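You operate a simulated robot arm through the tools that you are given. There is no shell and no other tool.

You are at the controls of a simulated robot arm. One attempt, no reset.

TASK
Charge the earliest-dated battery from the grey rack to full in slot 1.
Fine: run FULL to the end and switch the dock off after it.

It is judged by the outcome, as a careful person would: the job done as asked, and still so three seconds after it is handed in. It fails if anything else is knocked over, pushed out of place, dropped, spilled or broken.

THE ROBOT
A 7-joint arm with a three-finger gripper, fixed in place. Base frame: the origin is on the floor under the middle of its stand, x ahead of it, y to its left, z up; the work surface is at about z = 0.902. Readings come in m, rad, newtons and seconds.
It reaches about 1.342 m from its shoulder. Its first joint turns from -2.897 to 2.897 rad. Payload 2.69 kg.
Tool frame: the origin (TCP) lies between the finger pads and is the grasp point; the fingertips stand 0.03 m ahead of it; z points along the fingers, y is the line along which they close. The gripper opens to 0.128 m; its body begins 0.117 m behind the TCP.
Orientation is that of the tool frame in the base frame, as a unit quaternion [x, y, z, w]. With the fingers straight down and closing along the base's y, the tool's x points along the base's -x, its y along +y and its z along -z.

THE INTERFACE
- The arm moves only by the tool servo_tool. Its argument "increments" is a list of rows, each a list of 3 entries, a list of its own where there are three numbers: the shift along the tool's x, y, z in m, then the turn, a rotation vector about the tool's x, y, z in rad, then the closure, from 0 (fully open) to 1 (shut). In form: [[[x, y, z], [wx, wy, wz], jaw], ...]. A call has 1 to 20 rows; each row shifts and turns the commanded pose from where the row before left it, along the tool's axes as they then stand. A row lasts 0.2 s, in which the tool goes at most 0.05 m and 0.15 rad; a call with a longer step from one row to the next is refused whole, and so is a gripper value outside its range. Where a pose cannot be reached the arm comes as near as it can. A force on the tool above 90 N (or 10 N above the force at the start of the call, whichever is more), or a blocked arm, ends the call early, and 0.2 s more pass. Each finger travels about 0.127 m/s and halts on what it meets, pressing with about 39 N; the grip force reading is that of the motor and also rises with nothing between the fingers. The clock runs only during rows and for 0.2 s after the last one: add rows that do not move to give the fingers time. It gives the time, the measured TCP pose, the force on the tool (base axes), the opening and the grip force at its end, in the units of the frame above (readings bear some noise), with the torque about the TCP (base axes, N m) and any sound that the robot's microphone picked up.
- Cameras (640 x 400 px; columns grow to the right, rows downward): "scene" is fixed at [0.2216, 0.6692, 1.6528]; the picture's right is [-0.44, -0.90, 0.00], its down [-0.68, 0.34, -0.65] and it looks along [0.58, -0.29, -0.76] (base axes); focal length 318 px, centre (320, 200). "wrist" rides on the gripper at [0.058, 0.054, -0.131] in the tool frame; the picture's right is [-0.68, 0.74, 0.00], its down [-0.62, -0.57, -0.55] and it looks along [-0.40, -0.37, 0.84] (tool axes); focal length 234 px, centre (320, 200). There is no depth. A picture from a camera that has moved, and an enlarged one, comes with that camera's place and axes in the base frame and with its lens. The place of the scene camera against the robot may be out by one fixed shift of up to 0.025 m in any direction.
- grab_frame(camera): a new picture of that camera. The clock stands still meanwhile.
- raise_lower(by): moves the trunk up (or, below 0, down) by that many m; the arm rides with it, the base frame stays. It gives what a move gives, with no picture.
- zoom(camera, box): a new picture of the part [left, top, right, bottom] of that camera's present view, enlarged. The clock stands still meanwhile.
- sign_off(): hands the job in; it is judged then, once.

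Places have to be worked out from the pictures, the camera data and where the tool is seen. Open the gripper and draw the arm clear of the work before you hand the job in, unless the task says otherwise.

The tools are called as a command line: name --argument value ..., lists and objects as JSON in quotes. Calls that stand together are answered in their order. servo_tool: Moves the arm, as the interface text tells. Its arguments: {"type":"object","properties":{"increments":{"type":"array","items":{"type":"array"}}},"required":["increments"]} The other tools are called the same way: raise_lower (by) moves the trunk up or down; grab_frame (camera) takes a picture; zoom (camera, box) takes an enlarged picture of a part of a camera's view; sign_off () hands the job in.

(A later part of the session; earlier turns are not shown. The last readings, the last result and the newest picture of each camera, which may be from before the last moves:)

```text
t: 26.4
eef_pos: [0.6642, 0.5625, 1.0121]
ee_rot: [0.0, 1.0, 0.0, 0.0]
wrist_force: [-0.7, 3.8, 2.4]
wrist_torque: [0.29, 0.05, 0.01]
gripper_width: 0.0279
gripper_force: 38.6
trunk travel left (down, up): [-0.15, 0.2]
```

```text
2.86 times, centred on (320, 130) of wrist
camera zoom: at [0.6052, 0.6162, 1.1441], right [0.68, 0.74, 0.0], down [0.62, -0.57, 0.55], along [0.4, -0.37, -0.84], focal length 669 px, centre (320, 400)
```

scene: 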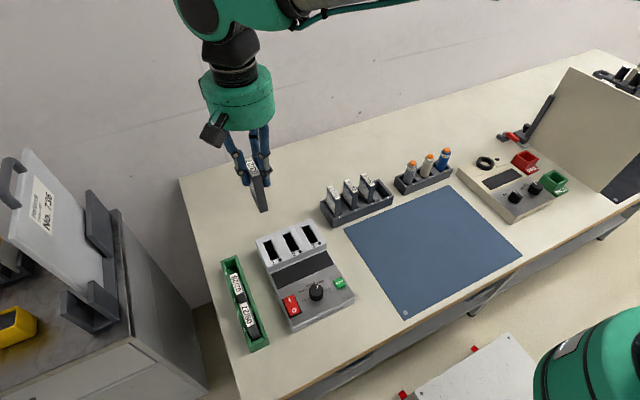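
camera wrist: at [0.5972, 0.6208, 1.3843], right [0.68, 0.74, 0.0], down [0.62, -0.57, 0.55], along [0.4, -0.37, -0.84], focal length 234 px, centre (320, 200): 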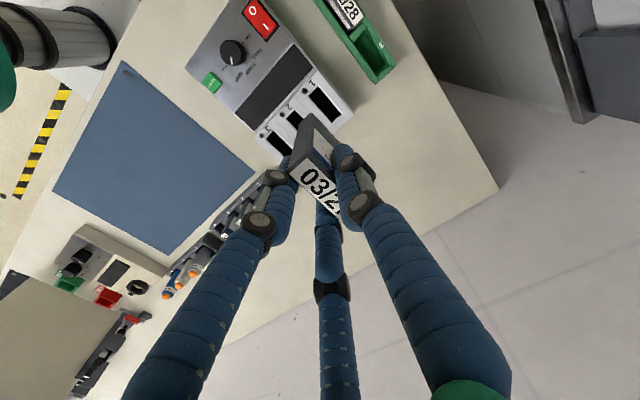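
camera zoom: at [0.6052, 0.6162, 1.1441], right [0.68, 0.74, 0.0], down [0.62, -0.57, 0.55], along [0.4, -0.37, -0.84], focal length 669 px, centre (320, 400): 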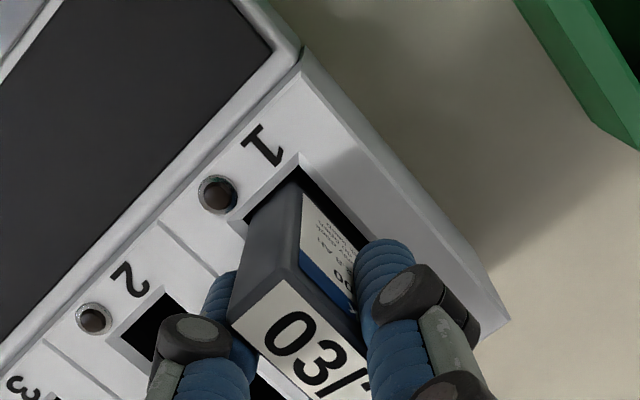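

Fy=+3.8 N with a torque shows the −y face of the battery touching the slot wall, and the visible gap is larger on the +y side. I'll lift 2 mm, shift +2 mm in y, and lower again.

servo_tool --increments '[[[0, 0, -0.003], [0, 0, 0], 1.0], [[0, 0.002, 0], [0, 0, 0], 1.0], [[0, 0, 0.003], [0, 0, 0], 1.0], [[0, 0, 0], [0, 0, 0], 1.0]]'

zoom --camera "wrist" --box '[285, 85, 365, 155]'

```text
t: 27.4
eef_pos: [0.6638, 0.5647, 1.0102]
ee_rot: [0.0, 1.0, 0.0, 0.0]
wrist_force: [1.1, -3.3, 3.2]
wrist_torque: [-0.22, -0.17, -0.05]
gripper_width: 0.0276
gripper_force: 39.3
trunk travel left (down, up): [-0.15, 0.2]
```

```text
5.71 times, centred on (325, 120) of wrist
camera zoom: at [0.605, 0.6184, 1.1441], right [0.68, 0.74, 0.0], down [0.62, -0.57, 0.55], along [0.4, -0.37, -0.84], focal length 1338 px, centre (291, 657)
```

zoom: 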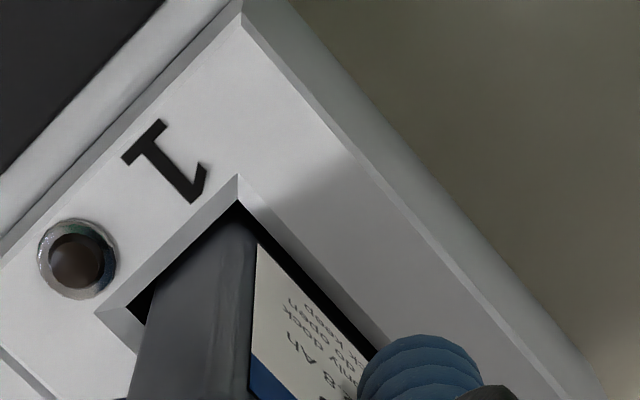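

Now the force reverses (Fy=−3.3 N), so the guide here is snug and the centre is about 1 mm back. I'll lift, shift −1 mm in y, and lower 2 mm further.

servo_tool --increments '[[[0, 0, -0.003], [0, 0, 0], 1.0], [[0, -0.001, 0], [0, 0, 0], 1.0], [[0, 0, 0.003], [0, 0, 0], 1.0], [[0, 0, 0], [0, 0, 0], 1.0]]'

```text
t: 28.4
eef_pos: [0.6639, 0.5647, 1.0115]
ee_rot: [0.0, 1.0, 0.0, 0.001]
wrist_force: [1.6, 2.2, 0.3]
wrist_torque: [0.18, -0.17, -0.01]
gripper_width: 0.0276
gripper_force: 39.1
trunk travel left (down, up): [-0.15, 0.2]
```

The lateral forces are now small. I'll press down 2 mm at a time to find whether the battery is at the slot floor.

servo_tool --increments '[[[0, 0.0003, 0.002], [0, 0, 0], 1.0], [[0, 0, 0], [0, 0, 0], 1.0]]'

servo_tool --increments '[[[0, 0, 0.002], [0, 0, 0], 1.0], [[0, 0, 0], [0, 0, 0], 1.0]]'

```text
t: 29.0
eef_pos: [0.6632, 0.5645, 1.0118]
ee_rot: [0.0, 1.0, 0.001, 0.0]
wrist_force: [-0.1, -0.1, 12.6]
wrist_torque: [0.13, 0.2, 0.01]
gripper_width: 0.0279
gripper_force: 38.8
trunk travel left (down, up): [-0.15, 0.2]
```

```text
t: 29.6
eef_pos: [0.6621, 0.5649, 1.0113]
ee_rot: [-0.001, 1.0, 0.001, 0.001]
wrist_force: [-7.0, -1.0, 30.8]
wrist_torque: [0.08, 0.73, 0.04]
gripper_width: 0.0274
gripper_force: 38.1
trunk travel left (down, up): [-0.15, 0.2]
```

Fz rose to 31 N with no further travel, so the battery is on the slot floor. I'll back off the extra 4 mm of command to relieve the load, then release it.

servo_tool --increments '[[[0, 0, -0.002], [0, 0, 0], 1.0], [[0, 0, -0.0015], [0, 0, 0], 1.0], [[0, 0, 0], [0, 0, 0], 1.0]]'

zoom --camera "wrist" --box '[240, 60, 400, 200]'

zoom --camera "scene" --box '[260, 205, 330, 270]'

```text
t: 30.4
eef_pos: [0.6626, 0.5646, 1.0116]
ee_rot: [0.0, 1.0, 0.0, -0.001]
wrist_force: [-4.3, 7.0, 11.4]
wrist_torque: [0.68, 0.08, 0.11]
gripper_width: 0.0274
gripper_force: 38.7
trunk travel left (down, up): [-0.15, 0.2]
```

```text
2.86 times, centred on (320, 130) of wrist
camera zoom: at [0.6046, 0.6173, 1.144], right [0.68, 0.74, 0.0], down [0.62, -0.57, 0.55], along [0.4, -0.37, -0.84], focal length 669 px, centre (320, 400)
```

zoom: 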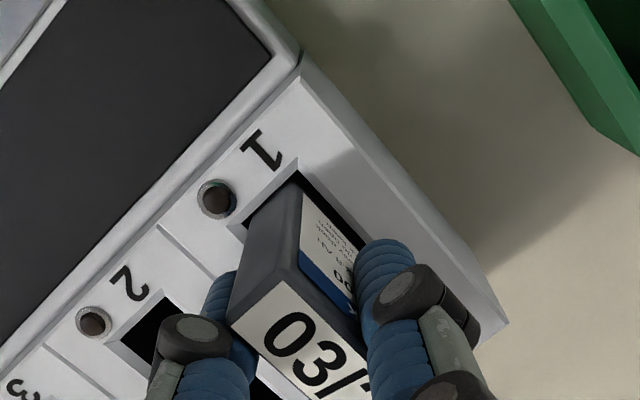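

```text
6.15 times, centred on (295, 238) of scene
camera zoom: at [0.2216, 0.6692, 1.6528], right [-0.44, -0.9, 0.0], down [-0.68, 0.34, -0.65], along [0.58, -0.29, -0.76], focal length 1954 px, centre (474, -31)
```

zoom: 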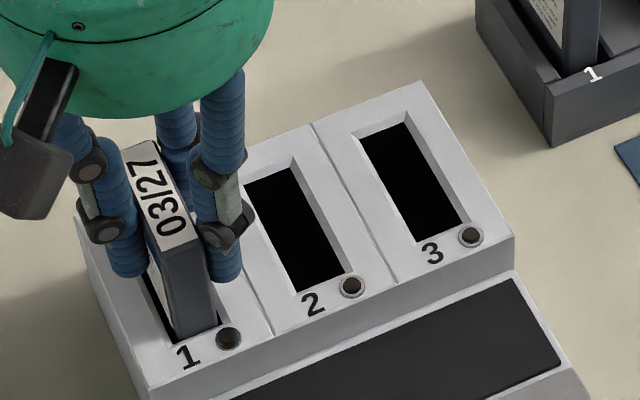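

The contact torque is consistent with flat contact at the slot floor. Some load remains, so I'll wait a moment and ease off a bit more before opening.

servo_tool --increments '[[[0, 0, -0.001], [0, 0, 0], 1.0], [[0, 0, 0], [0, 0, 0], 1.0], [[0, 0, 0], [0, 0, 0], 1.0]]'

```text
t: 31.2
eef_pos: [0.6627, 0.5634, 1.0123]
ee_rot: [0.0, 1.0, 0.0, 0.0]
wrist_force: [-1.4, -0.5, -3.8]
wrist_torque: [-0.01, 0.19, 0.01]
gripper_width: 0.0278
gripper_force: 38.9
trunk travel left (down, up): [-0.15, 0.2]
```

The load is relieved (Fz −3.8 N, about the hanging weight). I'll open gradually to release the battery in the slot.

servo_tool --increments '[[[0, 0, 0], [0, 0, 0], 0.77], [[0, 0, 0], [0, 0, 0], 0.72], [[0, 0, 0], [0, 0, 0], 0.65], [[0, 0, 0], [0, 0, 0], 0.57], [[0, 0, 0], [0, 0, 0], 0.55], [[0, 0, 0], [0, 0, 0], 0.55]]'

zoom --camera "wrist" --box '[240, 60, 400, 200]'

zoom --camera "scene" --box '[260, 205, 330, 270]'

```text
t: 32.6
eef_pos: [0.6634, 0.5638, 1.0132]
ee_rot: [0.0, 1.0, 0.001, 0.0]
wrist_force: [0.8, 0.5, 0.5]
wrist_torque: [0.0, 0.02, -0.03]
gripper_width: 0.0573
gripper_force: 0.0
trunk travel left (down, up): [-0.15, 0.2]
```

```text
2.86 times, centred on (320, 130) of wrist
camera zoom: at [0.6052, 0.6177, 1.1459], right [0.68, 0.74, 0.0], down [0.62, -0.57, 0.55], along [0.4, -0.37, -0.84], focal length 669 px, centre (320, 400)
```

zoom: 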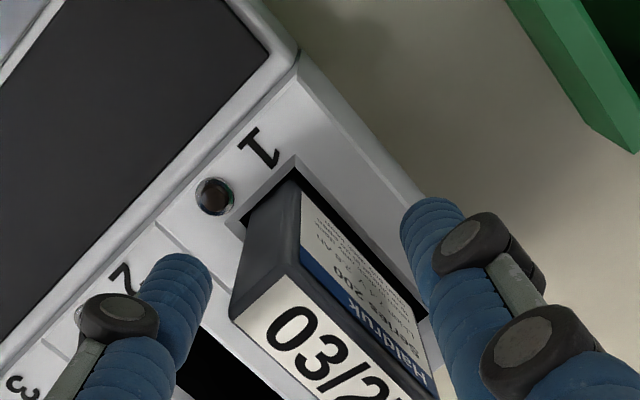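

```text
6.15 times, centred on (295, 238) of scene
camera zoom: at [0.2216, 0.6692, 1.6528], right [-0.44, -0.9, 0.0], down [-0.68, 0.34, -0.65], along [0.58, -0.29, -0.76], focal length 1954 px, centre (474, -31)
```

zoom: 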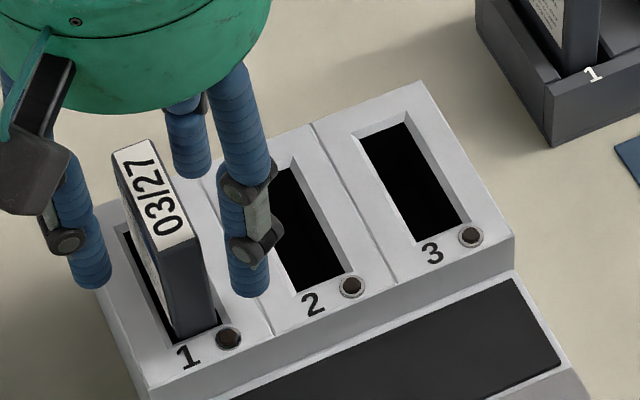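

The battery stands upright in slot 1 and the fingers are clear of it. I'll retreat straight up.

servo_tool --increments '[[[0, 0, -0.01], [0, 0, 0], 0.55], [[0, 0, -0.02], [0, 0, 0], 0.55], [[0, 0, -0.03], [0, 0, 0], 0.55], [[0, 0, -0.04], [0, 0, 0], 0.55], [[0, 0, -0.04], [0, 0, 0], 0.55], [[0, 0, -0.04], [0, 0, 0], 0.55], [[0, 0, -0.02], [0, 0, 0], 0.55], [[0, 0, 0], [0, 0, 0], 0.55]]'

grab_frame --camera "wrist"

zoom --camera "wrist" --box '[200, 0, 400, 150]'

zoom --camera "scene" --box '[245, 210, 365, 340]'

```text
t: 34.4
eef_pos: [0.6636, 0.5659, 1.2147]
ee_rot: [-0.001, 1.0, -0.001, 0.0]
wrist_force: [-0.5, 0.1, 0.1]
wrist_torque: [0.01, 0.0, -0.02]
gripper_width: 0.0575
gripper_force: 0.0
trunk travel left (down, up): [-0.15, 0.2]
```

```text
taken
camera wrist: at [0.6053, 0.6189, 1.3474], right [0.68, 0.74, 0.0], down [0.62, -0.57, 0.55], along [0.4, -0.37, -0.84], focal length 234 px, centre (320, 200)
```

wrist: 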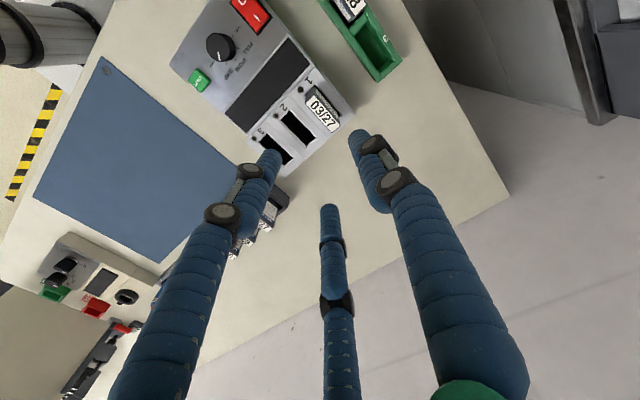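

```text
2.67 times, centred on (300, 75) of wrist
camera zoom: at [0.6053, 0.6189, 1.3474], right [0.68, 0.74, 0.0], down [0.62, -0.57, 0.55], along [0.4, -0.37, -0.84], focal length 624 px, centre (373, 533)
```

zoom: 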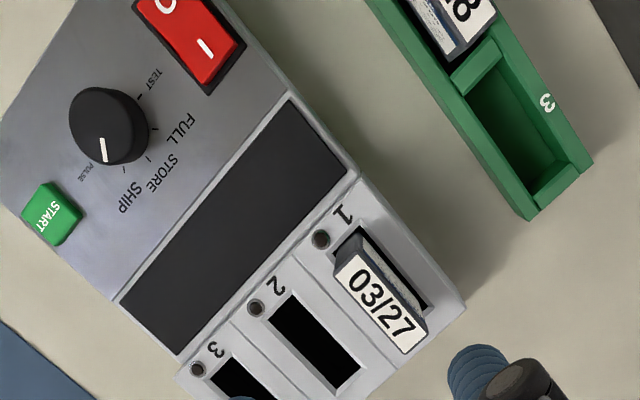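

```text
3.08 times, centred on (305, 275) of scene
camera zoom: at [0.2216, 0.6692, 1.6528], right [-0.44, -0.9, 0.0], down [-0.68, 0.34, -0.65], along [0.58, -0.29, -0.76], focal length 977 px, centre (366, -31)
```

zoom: 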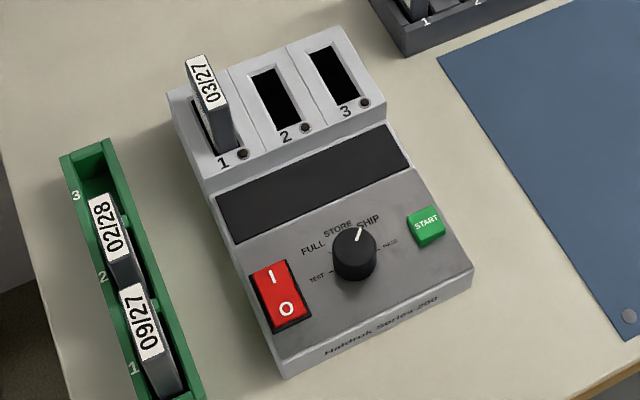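

The battery is standing in slot 1. From several views I place the knob centre at (0.508, 0.516) with its top at z≈0.958 on a nearly level panel at z≈0.936. The marks are 45° apart: TEST +90°, FULL +45°, STORE 0°, SHIP −45° (measured from +x toward +y), and the pointer is at SHIP, so it needs a +90° turn. I'll move above the knob for a precise look.

servo_tool --increments '[[[0.0259, -0.0084, 0.0], [0, 0, 0], 0.4], [[0.0259, -0.0084, 0.019], [0, 0, 0], 0.4], [[0.0259, -0.0084, 0.024], [0, 0, 0], 0.4], [[0.0259, -0.0084, 0.024], [0, 0, 0], 0.4], [[0.0259, -0.0084, 0.024], [0, 0, 0], 0.4], [[0.0259, -0.0084, 0.024], [0, 0, 0], 0.4], [[0, 0, 0], [0, 0, 0], 0.4], [[0, 0, 0], [0, 0, 0], 0.4]]'

grab_frame --camera "wrist"

zoom --camera "wrist" --box '[240, 60, 400, 180]'

grab_frame --camera "scene"

```text
t: 36.2
eef_pos: [0.5077, 0.5111, 1.0984]
ee_rot: [0.0, 1.0, 0.001, 0.0]
wrist_force: [0.7, -0.4, -0.1]
wrist_torque: [-0.01, -0.05, 0.0]
gripper_width: 0.0767
gripper_force: 0.1
trunk travel left (down, up): [-0.15, 0.2]
```

```text
taken
camera wrist: at [0.4497, 0.5659, 1.2307], right [0.68, 0.74, 0.0], down [0.62, -0.57, 0.55], along [0.4, -0.37, -0.84], focal length 234 px, centre (320, 200)
```

wrist: 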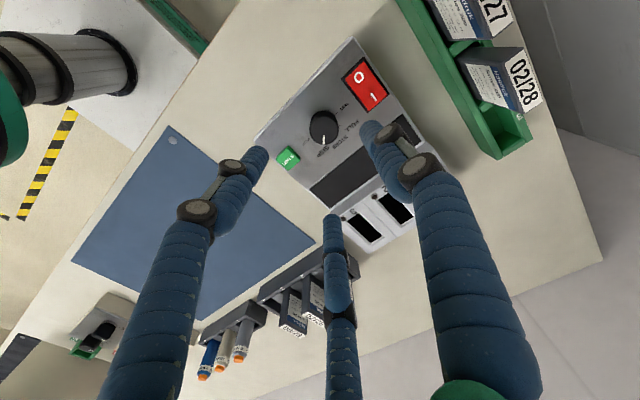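

```text
3.33 times, centred on (320, 120) of wrist
camera zoom: at [0.4497, 0.5659, 1.2307], right [0.68, 0.74, 0.0], down [0.62, -0.57, 0.55], along [0.4, -0.37, -0.84], focal length 781 px, centre (320, 467)
```

zoom: 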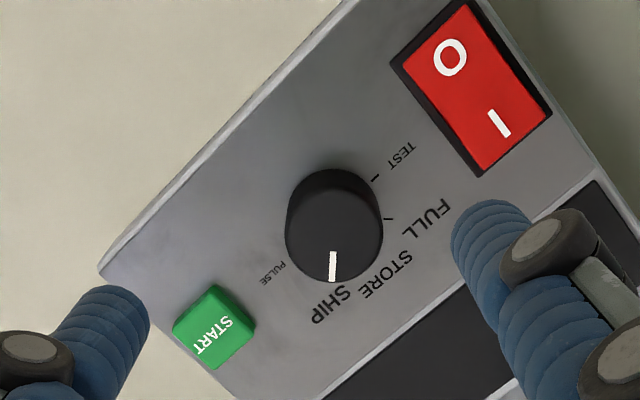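

```text
taken
```

scene: 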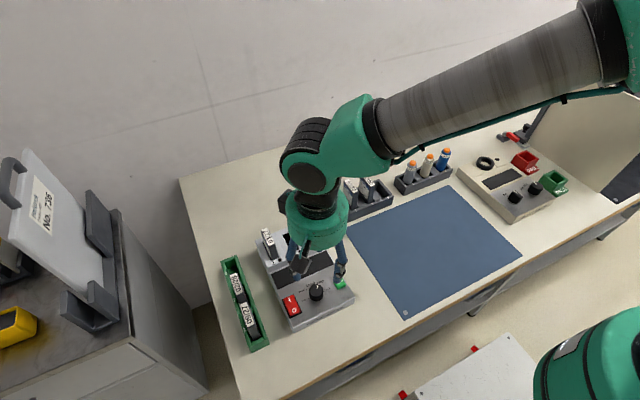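

The pointer is confirmed at SHIP. I'll zoom tightly on the knob to get its centre relative to the tool.

zoom --camera "wrist" --box '[300, 100, 350, 150]'

zoom --camera "wrist" --box '[330, 50, 400, 120]'

zoom --camera "wrist" --box '[265, 130, 315, 180]'

```text
8.00 times, centred on (325, 125) of wrist
camera zoom: at [0.4497, 0.5659, 1.2307], right [0.68, 0.74, 0.0], down [0.62, -0.57, 0.55], along [0.4, -0.37, -0.84], focal length 1873 px, centre (280, 800)
```

zoom: 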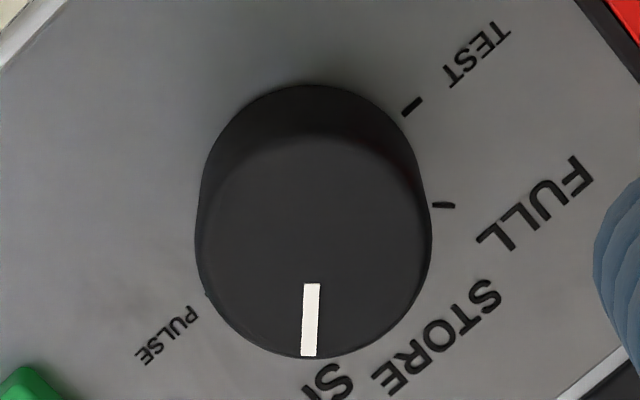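

```text
5.71 times, centred on (365, 85) of wrist
camera zoom: at [0.4497, 0.5659, 1.2307], right [0.68, 0.74, 0.0], down [0.62, -0.57, 0.55], along [0.4, -0.37, -0.84], focal length 1338 px, centre (63, 857)
```

zoom: 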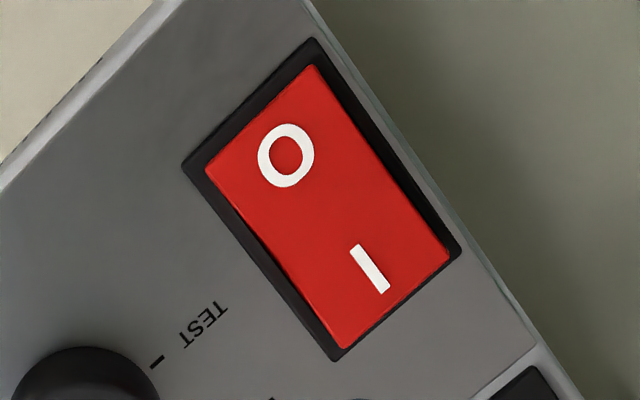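

```text
8.00 times, centred on (290, 155) of wrist
camera zoom: at [0.4497, 0.5659, 1.2307], right [0.68, 0.74, 0.0], down [0.62, -0.57, 0.55], along [0.4, -0.37, -0.84], focal length 1873 px, centre (560, 560)
```

zoom: 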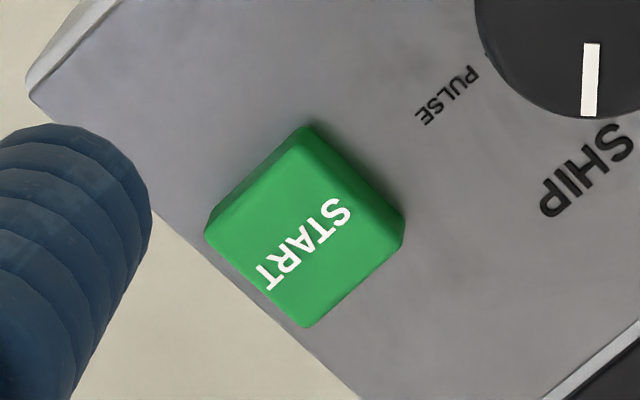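

Relative to the TCP, the knob centre is at (+4.2, +3.3) mm, its top is at z≈0.960 and its radius is about 17 mm. The rocker's O end is down, so the dock is off. I'll centre on the knob, yaw the tool by −45° so I can turn +90° through the middle of my range, narrow the fingers to about 48 mm, and come down to TCP z≈1.03.

servo_tool --increments '[[[-0.0042, 0.0033, 0], [0, 0, 0], 0.625], [[0, 0, 0], [0, 0, 0.1309], 0.625], [[0, 0, 0], [0, 0, 0.1309], 0.625], [[0, 0, 0], [0, 0, 0.1309], 0.625], [[0, 0, 0], [0, 0, 0.1309], 0.625], [[0, 0, 0], [0, 0, 0.1309], 0.625], [[0, 0, 0], [0, 0, 0.1309], 0.625], [[0, 0, 0.02], [0, 0, 0], 0.625], [[0, 0, 0.025], [0, 0, 0], 0.625], [[0, 0, 0.023], [0, 0, 0], 0.625], [[0, 0, 0], [0, 0, 0], 0.625], [[0, 0, 0], [0, 0, 0], 0.625]]'

grab_frame --camera "wrist"

zoom --camera "wrist" --box '[260, 90, 380, 210]'

zoom --camera "scene" --box '[260, 220, 380, 340]'

```text
t: 38.8
eef_pos: [0.5129, 0.515, 1.0287]
ee_rot: [0.383, 0.924, 0.0, -0.001]
wrist_force: [-0.4, -0.5, 0.0]
wrist_torque: [-0.01, 0.02, -0.01]
gripper_width: 0.0479
gripper_force: 0.0
trunk travel left (down, up): [-0.15, 0.2]
```

```text
taken
camera wrist: at [0.5096, 0.5947, 1.1618], right [1.0, 0.04, 0.0], down [0.04, -0.84, 0.55], along [0.02, -0.55, -0.84], focal length 234 px, centre (320, 200)
```

wrist: 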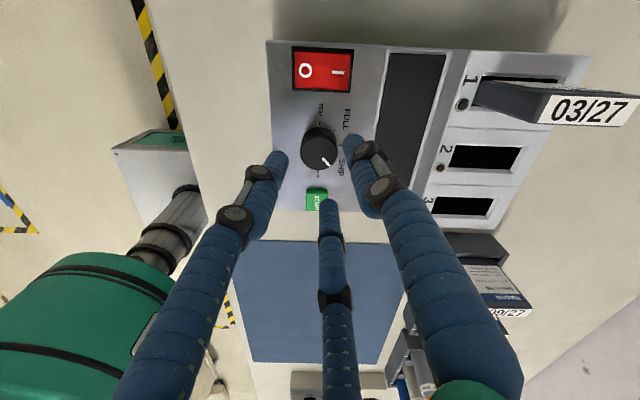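

```text
3.33 times, centred on (320, 150) of wrist
camera zoom: at [0.5096, 0.5947, 1.1618], right [1.0, 0.04, 0.0], down [0.04, -0.84, 0.55], along [0.02, -0.55, -0.84], focal length 781 px, centre (320, 367)
```

zoom: 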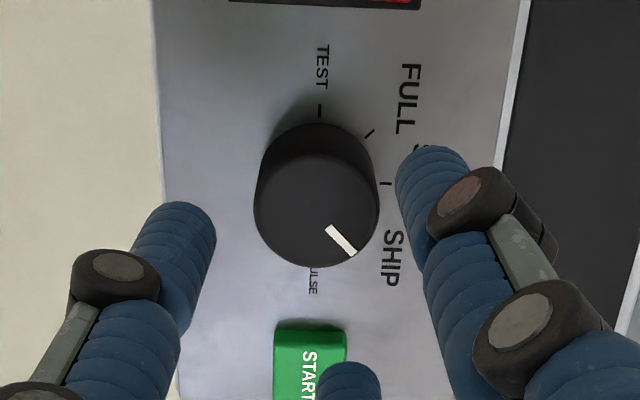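

```text
3.33 times, centred on (320, 280) of scene
camera zoom: at [0.2216, 0.6692, 1.6528], right [-0.44, -0.9, 0.0], down [-0.68, 0.34, -0.65], along [0.58, -0.29, -0.76], focal length 1058 px, centre (320, -67)
```

zoom: 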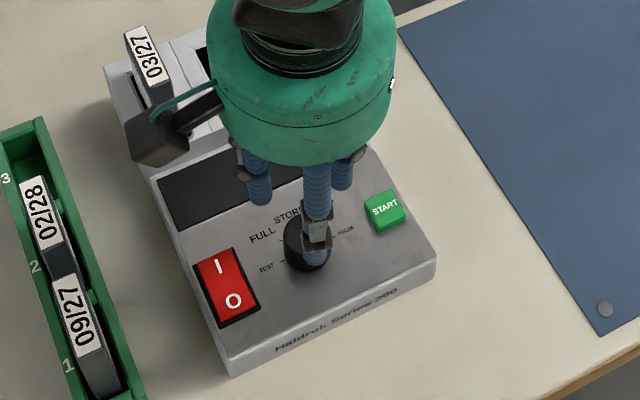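

The knob centre is within about 1 mm of the tool axis, and the fingers clear START and the rocker. I'll nudge 1 mm and descend so the fingertips surround the knob about 1 cm above the panel.

servo_tool --increments '[[[0.0011, 0.0002, 0.01], [0, 0, 0], 0.625], [[0, 0, 0.01], [0, 0, 0], 0.625], [[0, 0, 0.01], [0, 0, 0], 0.625], [[0, 0, 0.01], [0, 0, 0], 0.625], [[0, 0, 0.006], [0, 0, 0], 0.625], [[0, 0, 0.005], [0, 0, 0], 0.625], [[0, 0, 0], [0, 0, 0], 0.625], [[0, 0, 0], [0, 0, 0], 0.625]]'

zoom --camera "wrist" --box '[260, 110, 380, 230]'

zoom --camera "scene" --box '[270, 240, 360, 330]'

```text
t: 40.6
eef_pos: [0.5113, 0.516, 0.9792]
ee_rot: [0.382, 0.924, 0.0, 0.001]
wrist_force: [0.9, 0.8, 0.6]
wrist_torque: [0.01, -0.01, 0.03]
gripper_width: 0.0481
gripper_force: 0.0
trunk travel left (down, up): [-0.15, 0.2]
```

```text
3.33 times, centred on (320, 170) of wrist
camera zoom: at [0.5081, 0.5961, 1.1125], right [1.0, 0.04, 0.0], down [0.04, -0.84, 0.55], along [0.02, -0.55, -0.84], focal length 781 px, centre (320, 300)
```

zoom: 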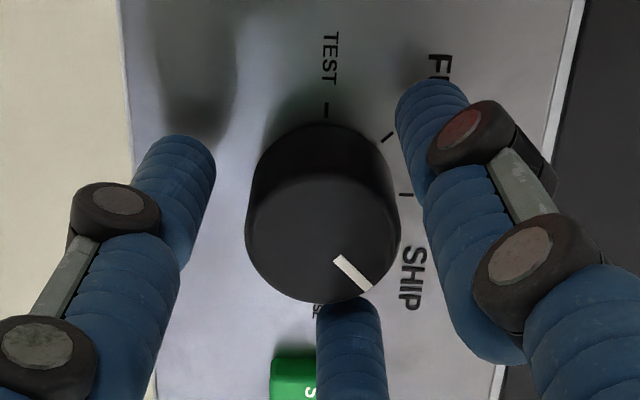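

```text
4.44 times, centred on (315, 285) of scene
camera zoom: at [0.2216, 0.6692, 1.6528], right [-0.44, -0.9, 0.0], down [-0.68, 0.34, -0.65], along [0.58, -0.29, -0.76], focal length 1411 px, centre (342, -178)
```

zoom: 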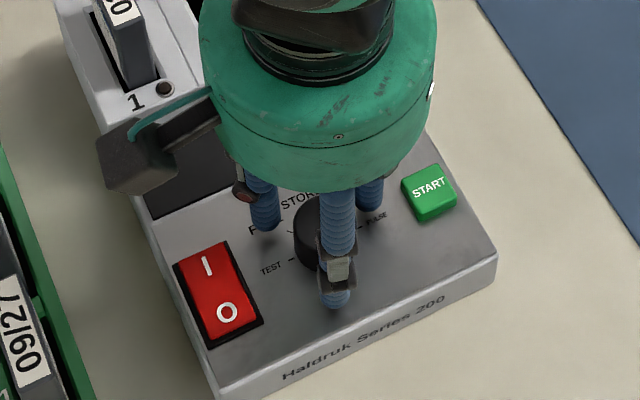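

The knob is inside the ring of fingers, off-centre by only 1–2 mm, and the tips are clear of the panel with no contact force. I'll nudge and close gently, reading the forces as I go.

servo_tool --increments '[[[-0.0013, -0.0005, 0], [0, 0, 0], 0.66], [[0, 0, 0], [0, 0, 0], 0.69], [[0, 0, 0], [0, 0, 0], 0.71], [[0, 0, 0], [0, 0, 0], 0.73], [[0, 0, 0], [0, 0, 0], 0.74], [[0, 0, 0], [0, 0, 0], 0.74]]'

```text
t: 42.0
eef_pos: [0.5124, 0.515, 0.9795]
ee_rot: [0.382, 0.924, 0.0, 0.001]
wrist_force: [1.8, -3.2, -0.4]
wrist_torque: [-0.05, -0.03, 0.0]
gripper_width: 0.035
gripper_force: 1.7
trunk travel left (down, up): [-0.15, 0.2]
```

There's light contact at 35 mm width, with the knob pushing slightly on the −y finger. I'll shift about 1 mm that way and tighten moderately.

servo_tool --increments '[[[-0.0008, -0.0005, 0], [0, 0, 0], 0.74], [[0, 0, 0], [0, 0, 0], 0.75], [[0, 0, 0], [0, 0, 0], 0.77], [[0, 0, 0], [0, 0, 0], 0.8], [[0, 0, 0], [0, 0, 0], 0.8]]'

```text
t: 43.2
eef_pos: [0.512, 0.5165, 0.9784]
ee_rot: [0.383, 0.924, -0.001, 0.0]
wrist_force: [-2.4, 4.8, -2.0]
wrist_torque: [0.19, 0.09, -0.01]
gripper_width: 0.0328
gripper_force: 45.0
trunk travel left (down, up): [-0.15, 0.2]
```

The grip is 45 N with only small lateral load. I'll turn +45° (tool wz negative) first, to STORE, and check.

servo_tool --increments '[[[0, 0, 0], [0, 0, -0.0982], 0.8], [[0, 0, 0], [0, 0, -0.0982], 0.8], [[0, 0, 0], [0, 0, -0.0982], 0.8], [[0, 0, 0], [0, 0, -0.0982], 0.8], [[0, 0, 0], [0, 0, -0.0982], 0.8], [[0, 0, 0], [0, 0, -0.0982], 0.8], [[0, 0, 0], [0, 0, -0.0982], 0.8], [[0, 0, 0], [0, 0, -0.0982], 0.8], [[0, 0, 0], [0, 0, 0], 0.8]]'

zoom --camera "wrist" --box '[260, 90, 400, 230]'

zoom --camera "scene" --box '[250, 210, 370, 330]'

```text
t: 45.2
eef_pos: [0.5115, 0.5149, 0.9789]
ee_rot: [-0.001, 1.0, 0.0, 0.0]
wrist_force: [2.1, -9.7, 11.5]
wrist_torque: [-0.37, -0.1, 0.04]
gripper_width: 0.0331
gripper_force: 45.1
trunk travel left (down, up): [-0.15, 0.2]
```

```text
2.86 times, centred on (330, 160) of wrist
camera zoom: at [0.4536, 0.5688, 1.1119], right [0.68, 0.74, 0.0], down [0.62, -0.56, 0.55], along [0.4, -0.37, -0.84], focal length 669 px, centre (291, 314)
```

zoom: 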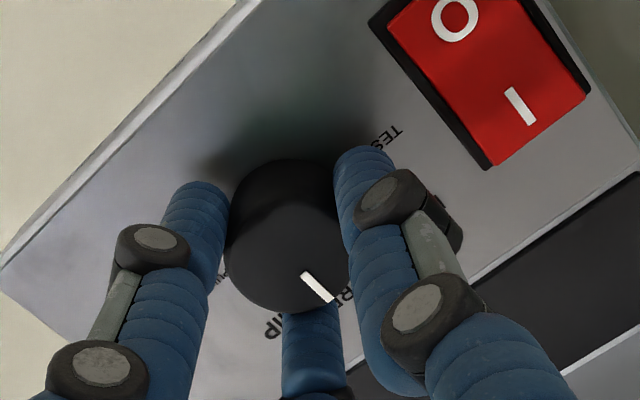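

```text
3.33 times, centred on (310, 270) of scene
camera zoom: at [0.2216, 0.6692, 1.6528], right [-0.44, -0.9, 0.0], down [-0.68, 0.34, -0.65], along [0.58, -0.29, -0.76], focal length 1058 px, centre (353, -33)
```

zoom: 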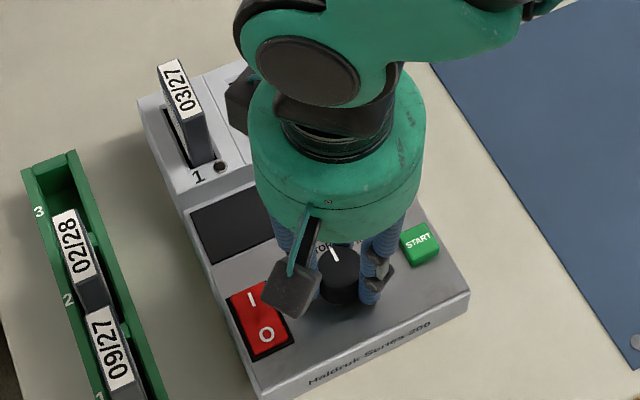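

The knob turned with the tool and the pointer is now at STORE. There is about 10 N of side load from a small eccentricity, so I'll nudge to relieve it and turn the remaining 45° to FULL.

servo_tool --increments '[[[0, -0.0008, -0.0008], [0, 0, 0], 0.8], [[0, 0, 0], [0, 0, -0.0982], 0.8], [[0, 0, 0], [0, 0, -0.0982], 0.8], [[0, 0, 0], [0, 0, -0.0982], 0.8], [[0, 0, 0], [0, 0, -0.0982], 0.8], [[0, 0, 0], [0, 0, -0.0982], 0.8], [[0, 0, 0], [0, 0, -0.0982], 0.8], [[0, 0, 0], [0, 0, -0.0982], 0.8], [[0, 0, 0], [0, 0, -0.0982], 0.8], [[0, 0, 0], [0, 0, 0], 0.8]]'

zoom --camera "wrist" --box '[260, 90, 400, 230]'

zoom --camera "scene" --box '[250, 210, 370, 330]'

```text
t: 47.4
eef_pos: [0.5118, 0.5147, 0.9795]
ee_rot: [-0.383, 0.924, 0.0, -0.001]
wrist_force: [-5.0, 7.7, -12.7]
wrist_torque: [0.31, 0.07, -0.02]
gripper_width: 0.0329
gripper_force: 44.9
trunk travel left (down, up): [-0.15, 0.2]
```

```text
2.86 times, centred on (330, 160) of wrist
camera zoom: at [0.4328, 0.5117, 1.1119], right [-0.04, 1.0, 0.0], down [0.84, 0.04, 0.55], along [0.55, 0.02, -0.84], focal length 669 px, centre (291, 314)
```

zoom: 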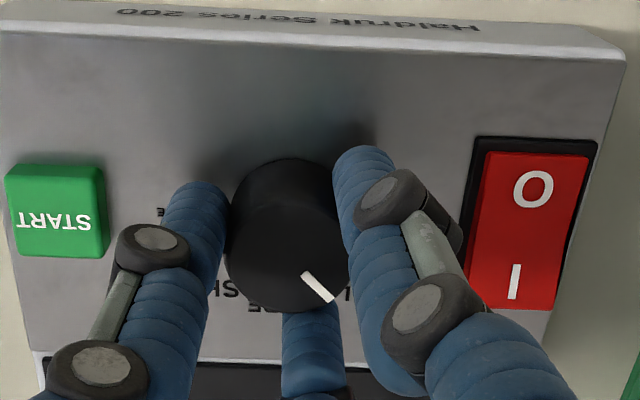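

```text
3.33 times, centred on (310, 270) of scene
camera zoom: at [0.2216, 0.6692, 1.6528], right [-0.44, -0.9, 0.0], down [-0.68, 0.34, -0.65], along [0.58, -0.29, -0.76], focal length 1058 px, centre (353, -33)
```

zoom: 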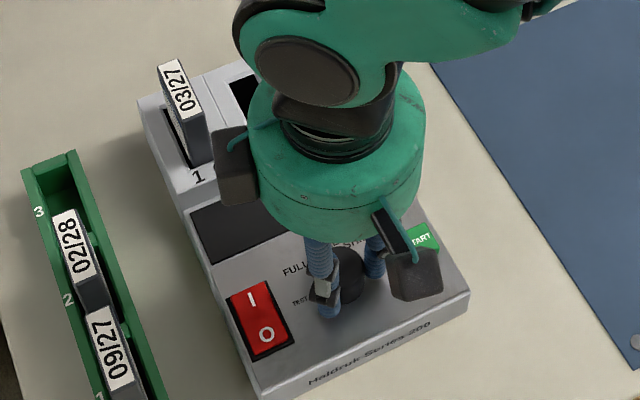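

The pointer kept its place in the grip, so the knob should now be at FULL. I'll open the fingers to release it and lift straight up to verify.

servo_tool --increments '[[[0, 0, 0.0005], [0, 0, 0], 0.75], [[0, 0, 0], [0, 0, 0], 0.7], [[0, 0, 0], [0, 0, 0], 0.62], [[0, 0, 0], [0, 0, 0], 0.6], [[0, 0, -0.01], [0, 0, 0], 0.6], [[0, 0, -0.02], [0, 0, 0], 0.6], [[0, 0, -0.03], [0, 0, 0], 0.6], [[0, 0, -0.03], [0, 0, 0], 0.6], [[0, 0, -0.03], [0, 0, 0], 0.6], [[0, 0, 0], [0, 0, 0], 0.6]]'

zoom --camera "wrist" --box '[220, 40, 420, 200]'

zoom --camera "scene" --box '[250, 210, 370, 330]'

```text
t: 49.6
eef_pos: [0.5104, 0.5147, 1.1022]
ee_rot: [-0.384, 0.923, 0.0, 0.001]
wrist_force: [-0.9, -0.8, -0.5]
wrist_torque: [0.0, -0.02, -0.02]
gripper_width: 0.0512
gripper_force: 0.2
trunk travel left (down, up): [-0.15, 0.2]
```

```text
2.50 times, centred on (320, 120) of wrist
camera zoom: at [0.4311, 0.5111, 1.2345], right [-0.04, 1.0, 0.0], down [0.84, 0.04, 0.55], along [0.55, 0.02, -0.84], focal length 585 px, centre (320, 400)
```

zoom: 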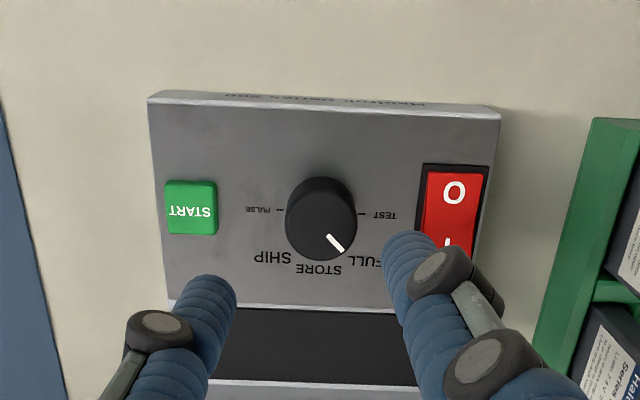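

```text
3.33 times, centred on (310, 270) of scene
camera zoom: at [0.2216, 0.6692, 1.6528], right [-0.44, -0.9, 0.0], down [-0.68, 0.34, -0.65], along [0.58, -0.29, -0.76], focal length 1058 px, centre (353, -33)
```

zoom: 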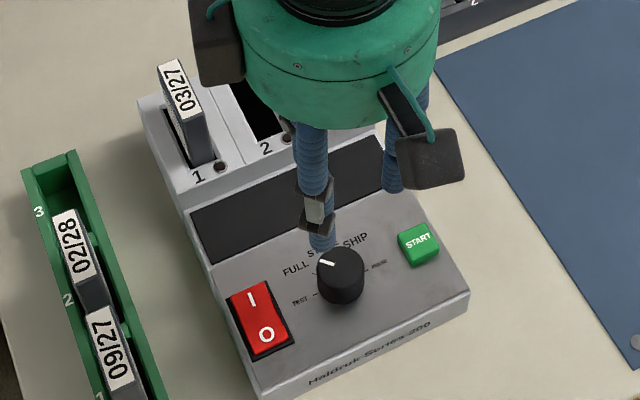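

The knob now points toward FULL. I'll zoom in to confirm the exact angle.

zoom --camera "wrist" --box '[290, 90, 360, 160]'

zoom --camera "scene" --box '[285, 265, 345, 315]'

```text
5.71 times, centred on (325, 125) of wrist
camera zoom: at [0.4311, 0.5111, 1.2345], right [-0.04, 1.0, 0.0], down [0.84, 0.04, 0.55], along [0.55, 0.02, -0.84], focal length 1338 px, centre (291, 629)
```

zoom: 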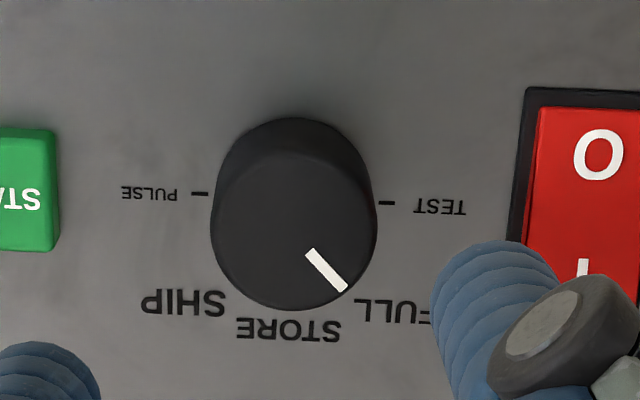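

```text
8.00 times, centred on (315, 290) of scene
camera zoom: at [0.2216, 0.6692, 1.6528], right [-0.44, -0.9, 0.0], down [-0.68, 0.34, -0.65], along [0.58, -0.29, -0.76], focal length 2540 px, centre (360, -520)
```

zoom: 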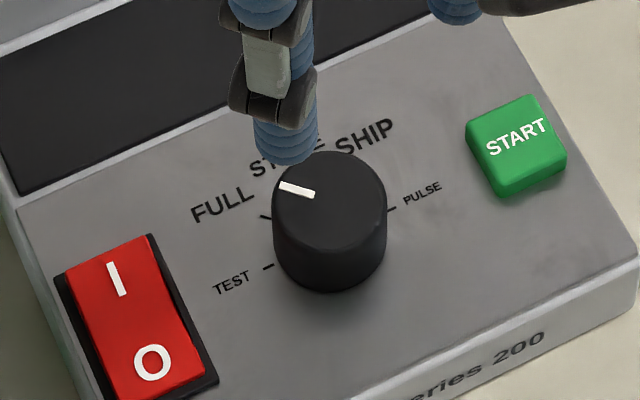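

The pointer is within about 3° of FULL. Next is the power rocker, with its I end near (0.53, 0.579). I'll yaw back to 0, close the fingers into a poker, and hover above the I end to check alignment.

servo_tool --increments '[[[0, 0, 0], [0, 0, 0.1309], 0.8], [[0, 0, 0], [0, 0, 0.1309], 1.0], [[0, 0, 0], [0, 0, 0.1309], 1.0], [[0, 0, 0], [0, 0, 0.1309], 1.0], [[0, 0, 0], [0, 0, 0.1309], 1.0], [[0, 0, 0], [0, 0, 0.1309], 1.0], [[-0.0108, 0.0324, 0], [0, 0, 0], 1.0], [[-0.0108, 0.0324, 0], [0, 0, 0], 1.0], [[0, 0, 0.02], [0, 0, 0], 1.0], [[0, 0, 0.02], [0, 0, 0], 1.0], [[0, 0, 0], [0, 0, 0], 1.0], [[0, 0, 0], [0, 0, 0], 1.0]]'

grab_frame --camera "wrist"

zoom --camera "wrist" --box '[240, 80, 400, 220]'

zoom --camera "scene" --box '[250, 210, 370, 330]'

```text
t: 52.2
eef_pos: [0.5333, 0.5801, 1.0609]
ee_rot: [-0.001, 1.0, -0.001, -0.001]
wrist_force: [0.0, 0.0, 0.0]
wrist_torque: [-0.02, 0.0, -0.01]
gripper_width: 0.0021
gripper_force: 31.2
trunk travel left (down, up): [-0.15, 0.2]
```

```text
taken
camera wrist: at [0.4748, 0.634, 1.1941], right [0.68, 0.74, 0.0], down [0.62, -0.56, 0.55], along [0.4, -0.37, -0.84], focal length 234 px, centre (320, 200)
```

wrist: 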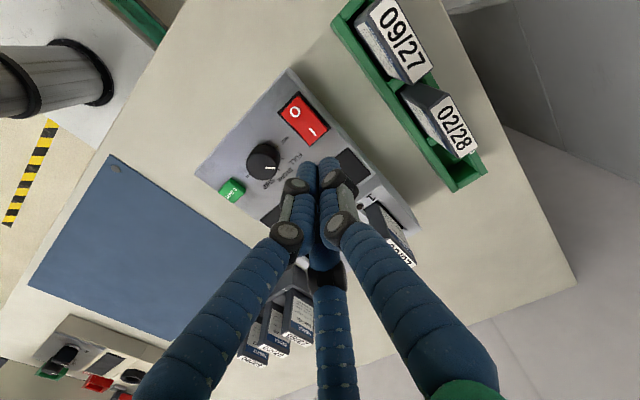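

```text
2.86 times, centred on (320, 150) of wrist
camera zoom: at [0.4748, 0.634, 1.1941], right [0.68, 0.74, 0.0], down [0.62, -0.56, 0.55], along [0.4, -0.37, -0.84], focal length 669 px, centre (320, 343)
```

zoom: 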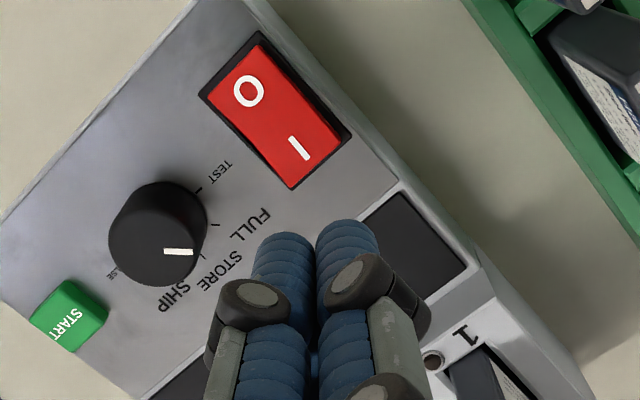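

```text
3.33 times, centred on (310, 270) of scene
camera zoom: at [0.2216, 0.6692, 1.6528], right [-0.44, -0.9, 0.0], down [-0.68, 0.34, -0.65], along [0.58, -0.29, -0.76], focal length 1058 px, centre (353, -33)
```

zoom: 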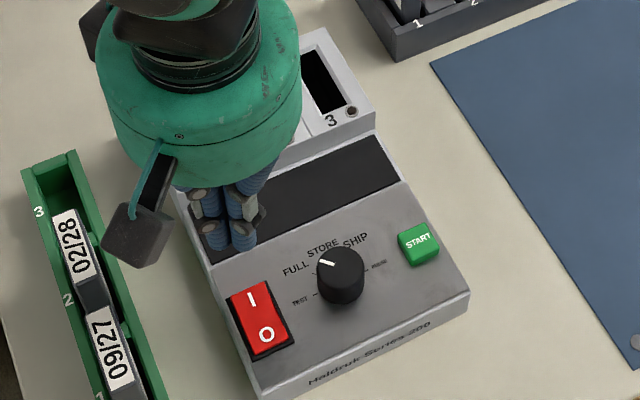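

The TCP is directly over the I-end edge of the rocker. I'll move 3 mm inward and descend to about 1 cm above it.

servo_tool --increments '[[[0.003, -0.001, 0], [0, 0, 0], 1.0], [[0, 0, 0.02], [0, 0, 0], 1.0], [[0, 0, 0.02], [0, 0, 0], 1.0], [[0, 0, 0.02], [0, 0, 0], 1.0], [[0, 0, 0.01], [0, 0, 0], 1.0], [[0, 0, 0.004], [0, 0, 0], 1.0], [[0, 0, 0], [0, 0, 0], 1.0]]'

zoom --camera "wrist" --box '[240, 100, 400, 240]'

zoom --camera "scene" --box '[260, 250, 340, 330]'

```text
t: 53.8
eef_pos: [0.531, 0.5767, 0.9852]
ee_rot: [0.0, 1.0, 0.0, 0.0]
wrist_force: [0.3, 0.5, 0.5]
wrist_torque: [0.02, 0.03, 0.02]
gripper_width: 0.0019
gripper_force: 31.2
trunk travel left (down, up): [-0.15, 0.2]
```

```text
2.86 times, centred on (320, 170) of wrist
camera zoom: at [0.4725, 0.6317, 1.1183], right [0.68, 0.74, 0.0], down [0.62, -0.56, 0.55], along [0.4, -0.37, -0.84], focal length 669 px, centre (320, 286)
```

zoom: 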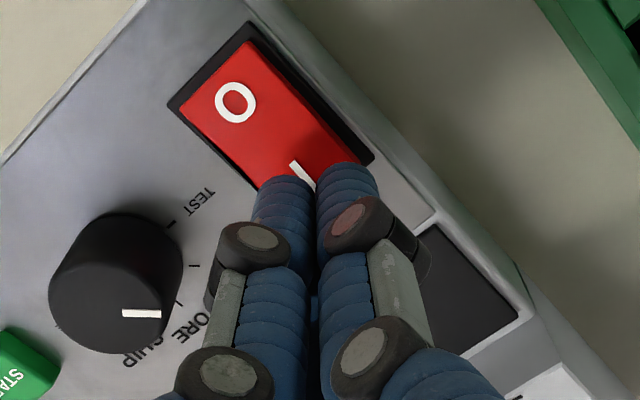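

```text
5.00 times, centred on (300, 290) of scene
camera zoom: at [0.2216, 0.6692, 1.6528], right [-0.44, -0.9, 0.0], down [-0.68, 0.34, -0.65], along [0.58, -0.29, -0.76], focal length 1588 px, centre (420, -250)
```

zoom: 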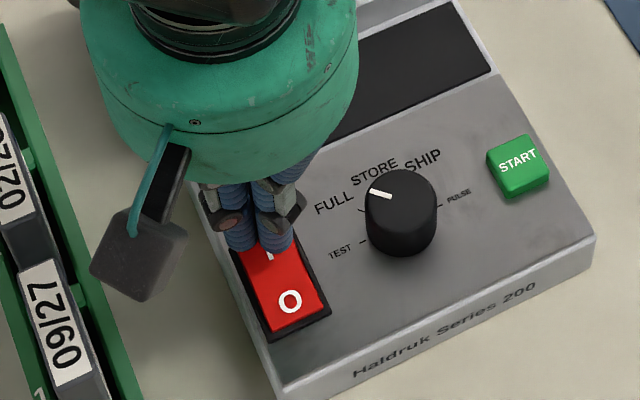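

The fingertips are above the I end. I'll lower in 2 mm steps until contact.

servo_tool --increments '[[[0, 0, 0.002], [0, 0, 0], 1.0], [[0, 0, 0.002], [0, 0, 0], 1.0], [[0, 0, 0.002], [0, 0, 0], 1.0], [[0, 0, 0], [0, 0, 0], 1.0]]'

servo_tool --increments '[[[0, 0, 0.002], [0, 0, 0], 1.0], [[0, 0, 0.001], [0, 0, 0], 1.0], [[0, 0, 0], [0, 0, 0], 1.0]]'

```text
t: 54.8
eef_pos: [0.5294, 0.5791, 0.9783]
ee_rot: [0.0, 1.0, 0.0, 0.001]
wrist_force: [-0.5, -0.4, -0.9]
wrist_torque: [0.03, -0.03, 0.0]
gripper_width: 0.0022
gripper_force: 32.3
trunk travel left (down, up): [-0.15, 0.2]
```

```text
t: 55.6
eef_pos: [0.5301, 0.5792, 0.9768]
ee_rot: [-0.002, 1.0, 0.0, 0.0]
wrist_force: [-0.2, -0.8, 0.3]
wrist_torque: [0.01, 0.01, 0.0]
gripper_width: 0.0021
gripper_force: 31.4
trunk travel left (down, up): [-0.15, 0.2]
```

No contact yet with the tips at about z 0.946. I'll continue in small steps.

servo_tool --increments '[[[0, 0, 0.001], [0, 0, 0], 1.0], [[0, 0, 0.001], [0, 0, 0], 1.0], [[0, 0, 0], [0, 0, 0], 1.0]]'

servo_tool --increments '[[[0, 0, 0.001], [0, 0, 0], 1.0], [[0, 0, 0.001], [0, 0, 0], 1.0], [[0, 0, 0], [0, 0, 0], 1.0]]'

zoom --camera "scene" --box '[260, 250, 340, 330]'

```text
t: 56.4
eef_pos: [0.5313, 0.5788, 0.9745]
ee_rot: [-0.001, 1.0, 0.0, 0.0]
wrist_force: [-0.9, -0.1, 1.0]
wrist_torque: [-0.05, 0.07, 0.0]
gripper_width: 0.0021
gripper_force: 31.7
trunk travel left (down, up): [-0.15, 0.2]
```

```text
t: 57.2
eef_pos: [0.5303, 0.5783, 0.9736]
ee_rot: [-0.001, 1.0, 0.001, 0.001]
wrist_force: [-0.4, 1.2, 14.9]
wrist_torque: [-0.01, 0.24, 0.01]
gripper_width: 0.0022
gripper_force: 31.2
trunk travel left (down, up): [-0.15, 0.2]
```

```text
5.00 times, centred on (300, 290) of scene
camera zoom: at [0.2216, 0.6692, 1.6528], right [-0.44, -0.9, 0.0], down [-0.68, 0.34, -0.65], along [0.58, -0.29, -0.76], focal length 1588 px, centre (420, -250)
```

zoom: 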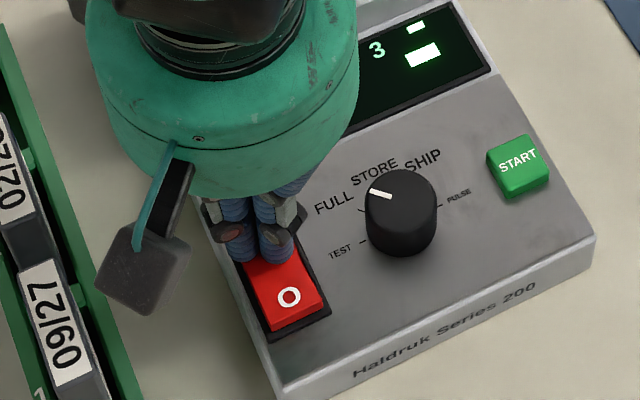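

The display has lit up, so the dock is on. I'll lift off and read the display.

servo_tool --increments '[[[0, 0, -0.005], [0, 0, 0], 1.0], [[0, 0, -0.02], [0, 0, 0], 1.0], [[0, 0, -0.03], [0, 0, 0], 1.0], [[0, 0, -0.04], [0, 0, 0], 1.0], [[0, -0.03, -0.04], [0, 0, 0], 1.0], [[0, -0.04, 0], [0, 0, 0], 1.0], [[0, -0.04, 0], [0, 0, 0], 1.0], [[0, 0, 0], [0, 0, 0], 1.0]]'

zoom --camera "scene" --box '[245, 210, 365, 330]'

grab_frame --camera "wrist"

```text
t: 59.0
eef_pos: [0.5346, 0.4659, 1.1075]
ee_rot: [0.0, 1.0, 0.0, 0.0]
wrist_force: [0.6, -0.2, 0.3]
wrist_torque: [0.03, 0.0, 0.06]
gripper_width: 0.0022
gripper_force: 31.5
trunk travel left (down, up): [-0.15, 0.2]
```

```text
3.33 times, centred on (305, 270) of scene
camera zoom: at [0.2216, 0.6692, 1.6528], right [-0.44, -0.9, 0.0], down [-0.68, 0.34, -0.65], along [0.58, -0.29, -0.76], focal length 1058 px, centre (370, -33)
```

zoom: 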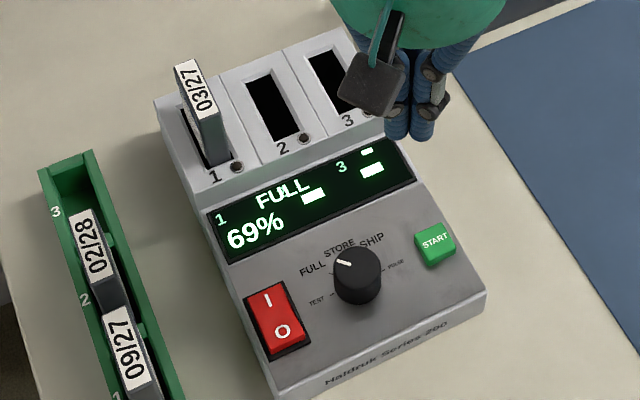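

```text
taken
camera wrist: at [0.4761, 0.5196, 1.2407], right [0.68, 0.74, 0.0], down [0.62, -0.56, 0.55], along [0.4, -0.37, -0.84], focal length 234 px, centre (320, 200)
```

wrist: 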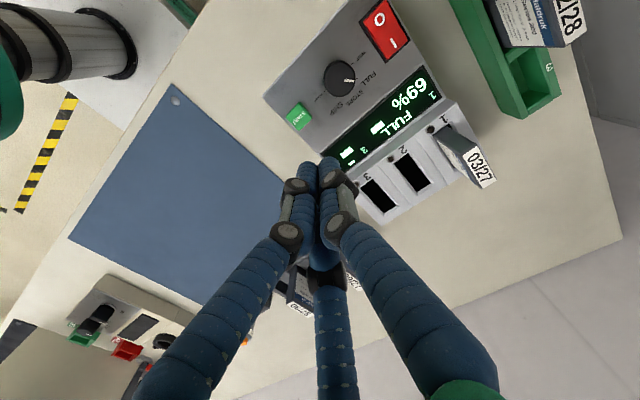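

The display shows slot 1 at 69% with mode FULL, so the battery is seated and recognised. Next I'll locate START precisely.

zoom --camera "wrist" --box '[260, 80, 380, 180]'

zoom --camera "scene" --box '[280, 240, 350, 300]'

```text
4.00 times, centred on (320, 130) of wrist
camera zoom: at [0.4761, 0.5196, 1.2407], right [0.68, 0.74, 0.0], down [0.62, -0.56, 0.55], along [0.4, -0.37, -0.84], focal length 937 px, centre (320, 480)
```

zoom: 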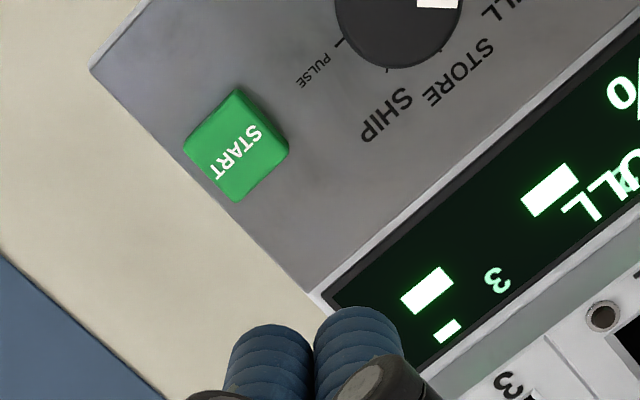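

```text
6.67 times, centred on (315, 270) of scene
camera zoom: at [0.2216, 0.6692, 1.6528], right [-0.44, -0.9, 0.0], down [-0.68, 0.34, -0.65], along [0.58, -0.29, -0.76], focal length 2117 px, centre (353, -267)
```

zoom: 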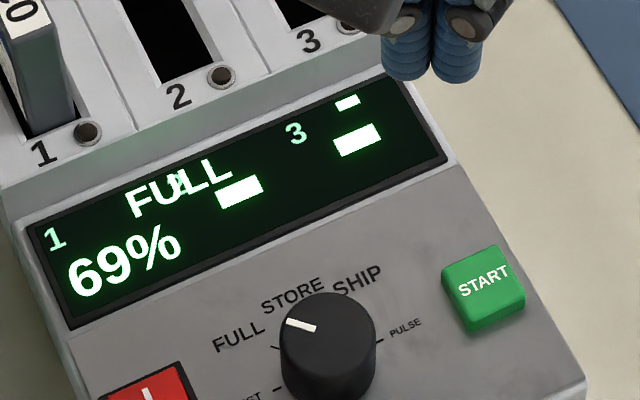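

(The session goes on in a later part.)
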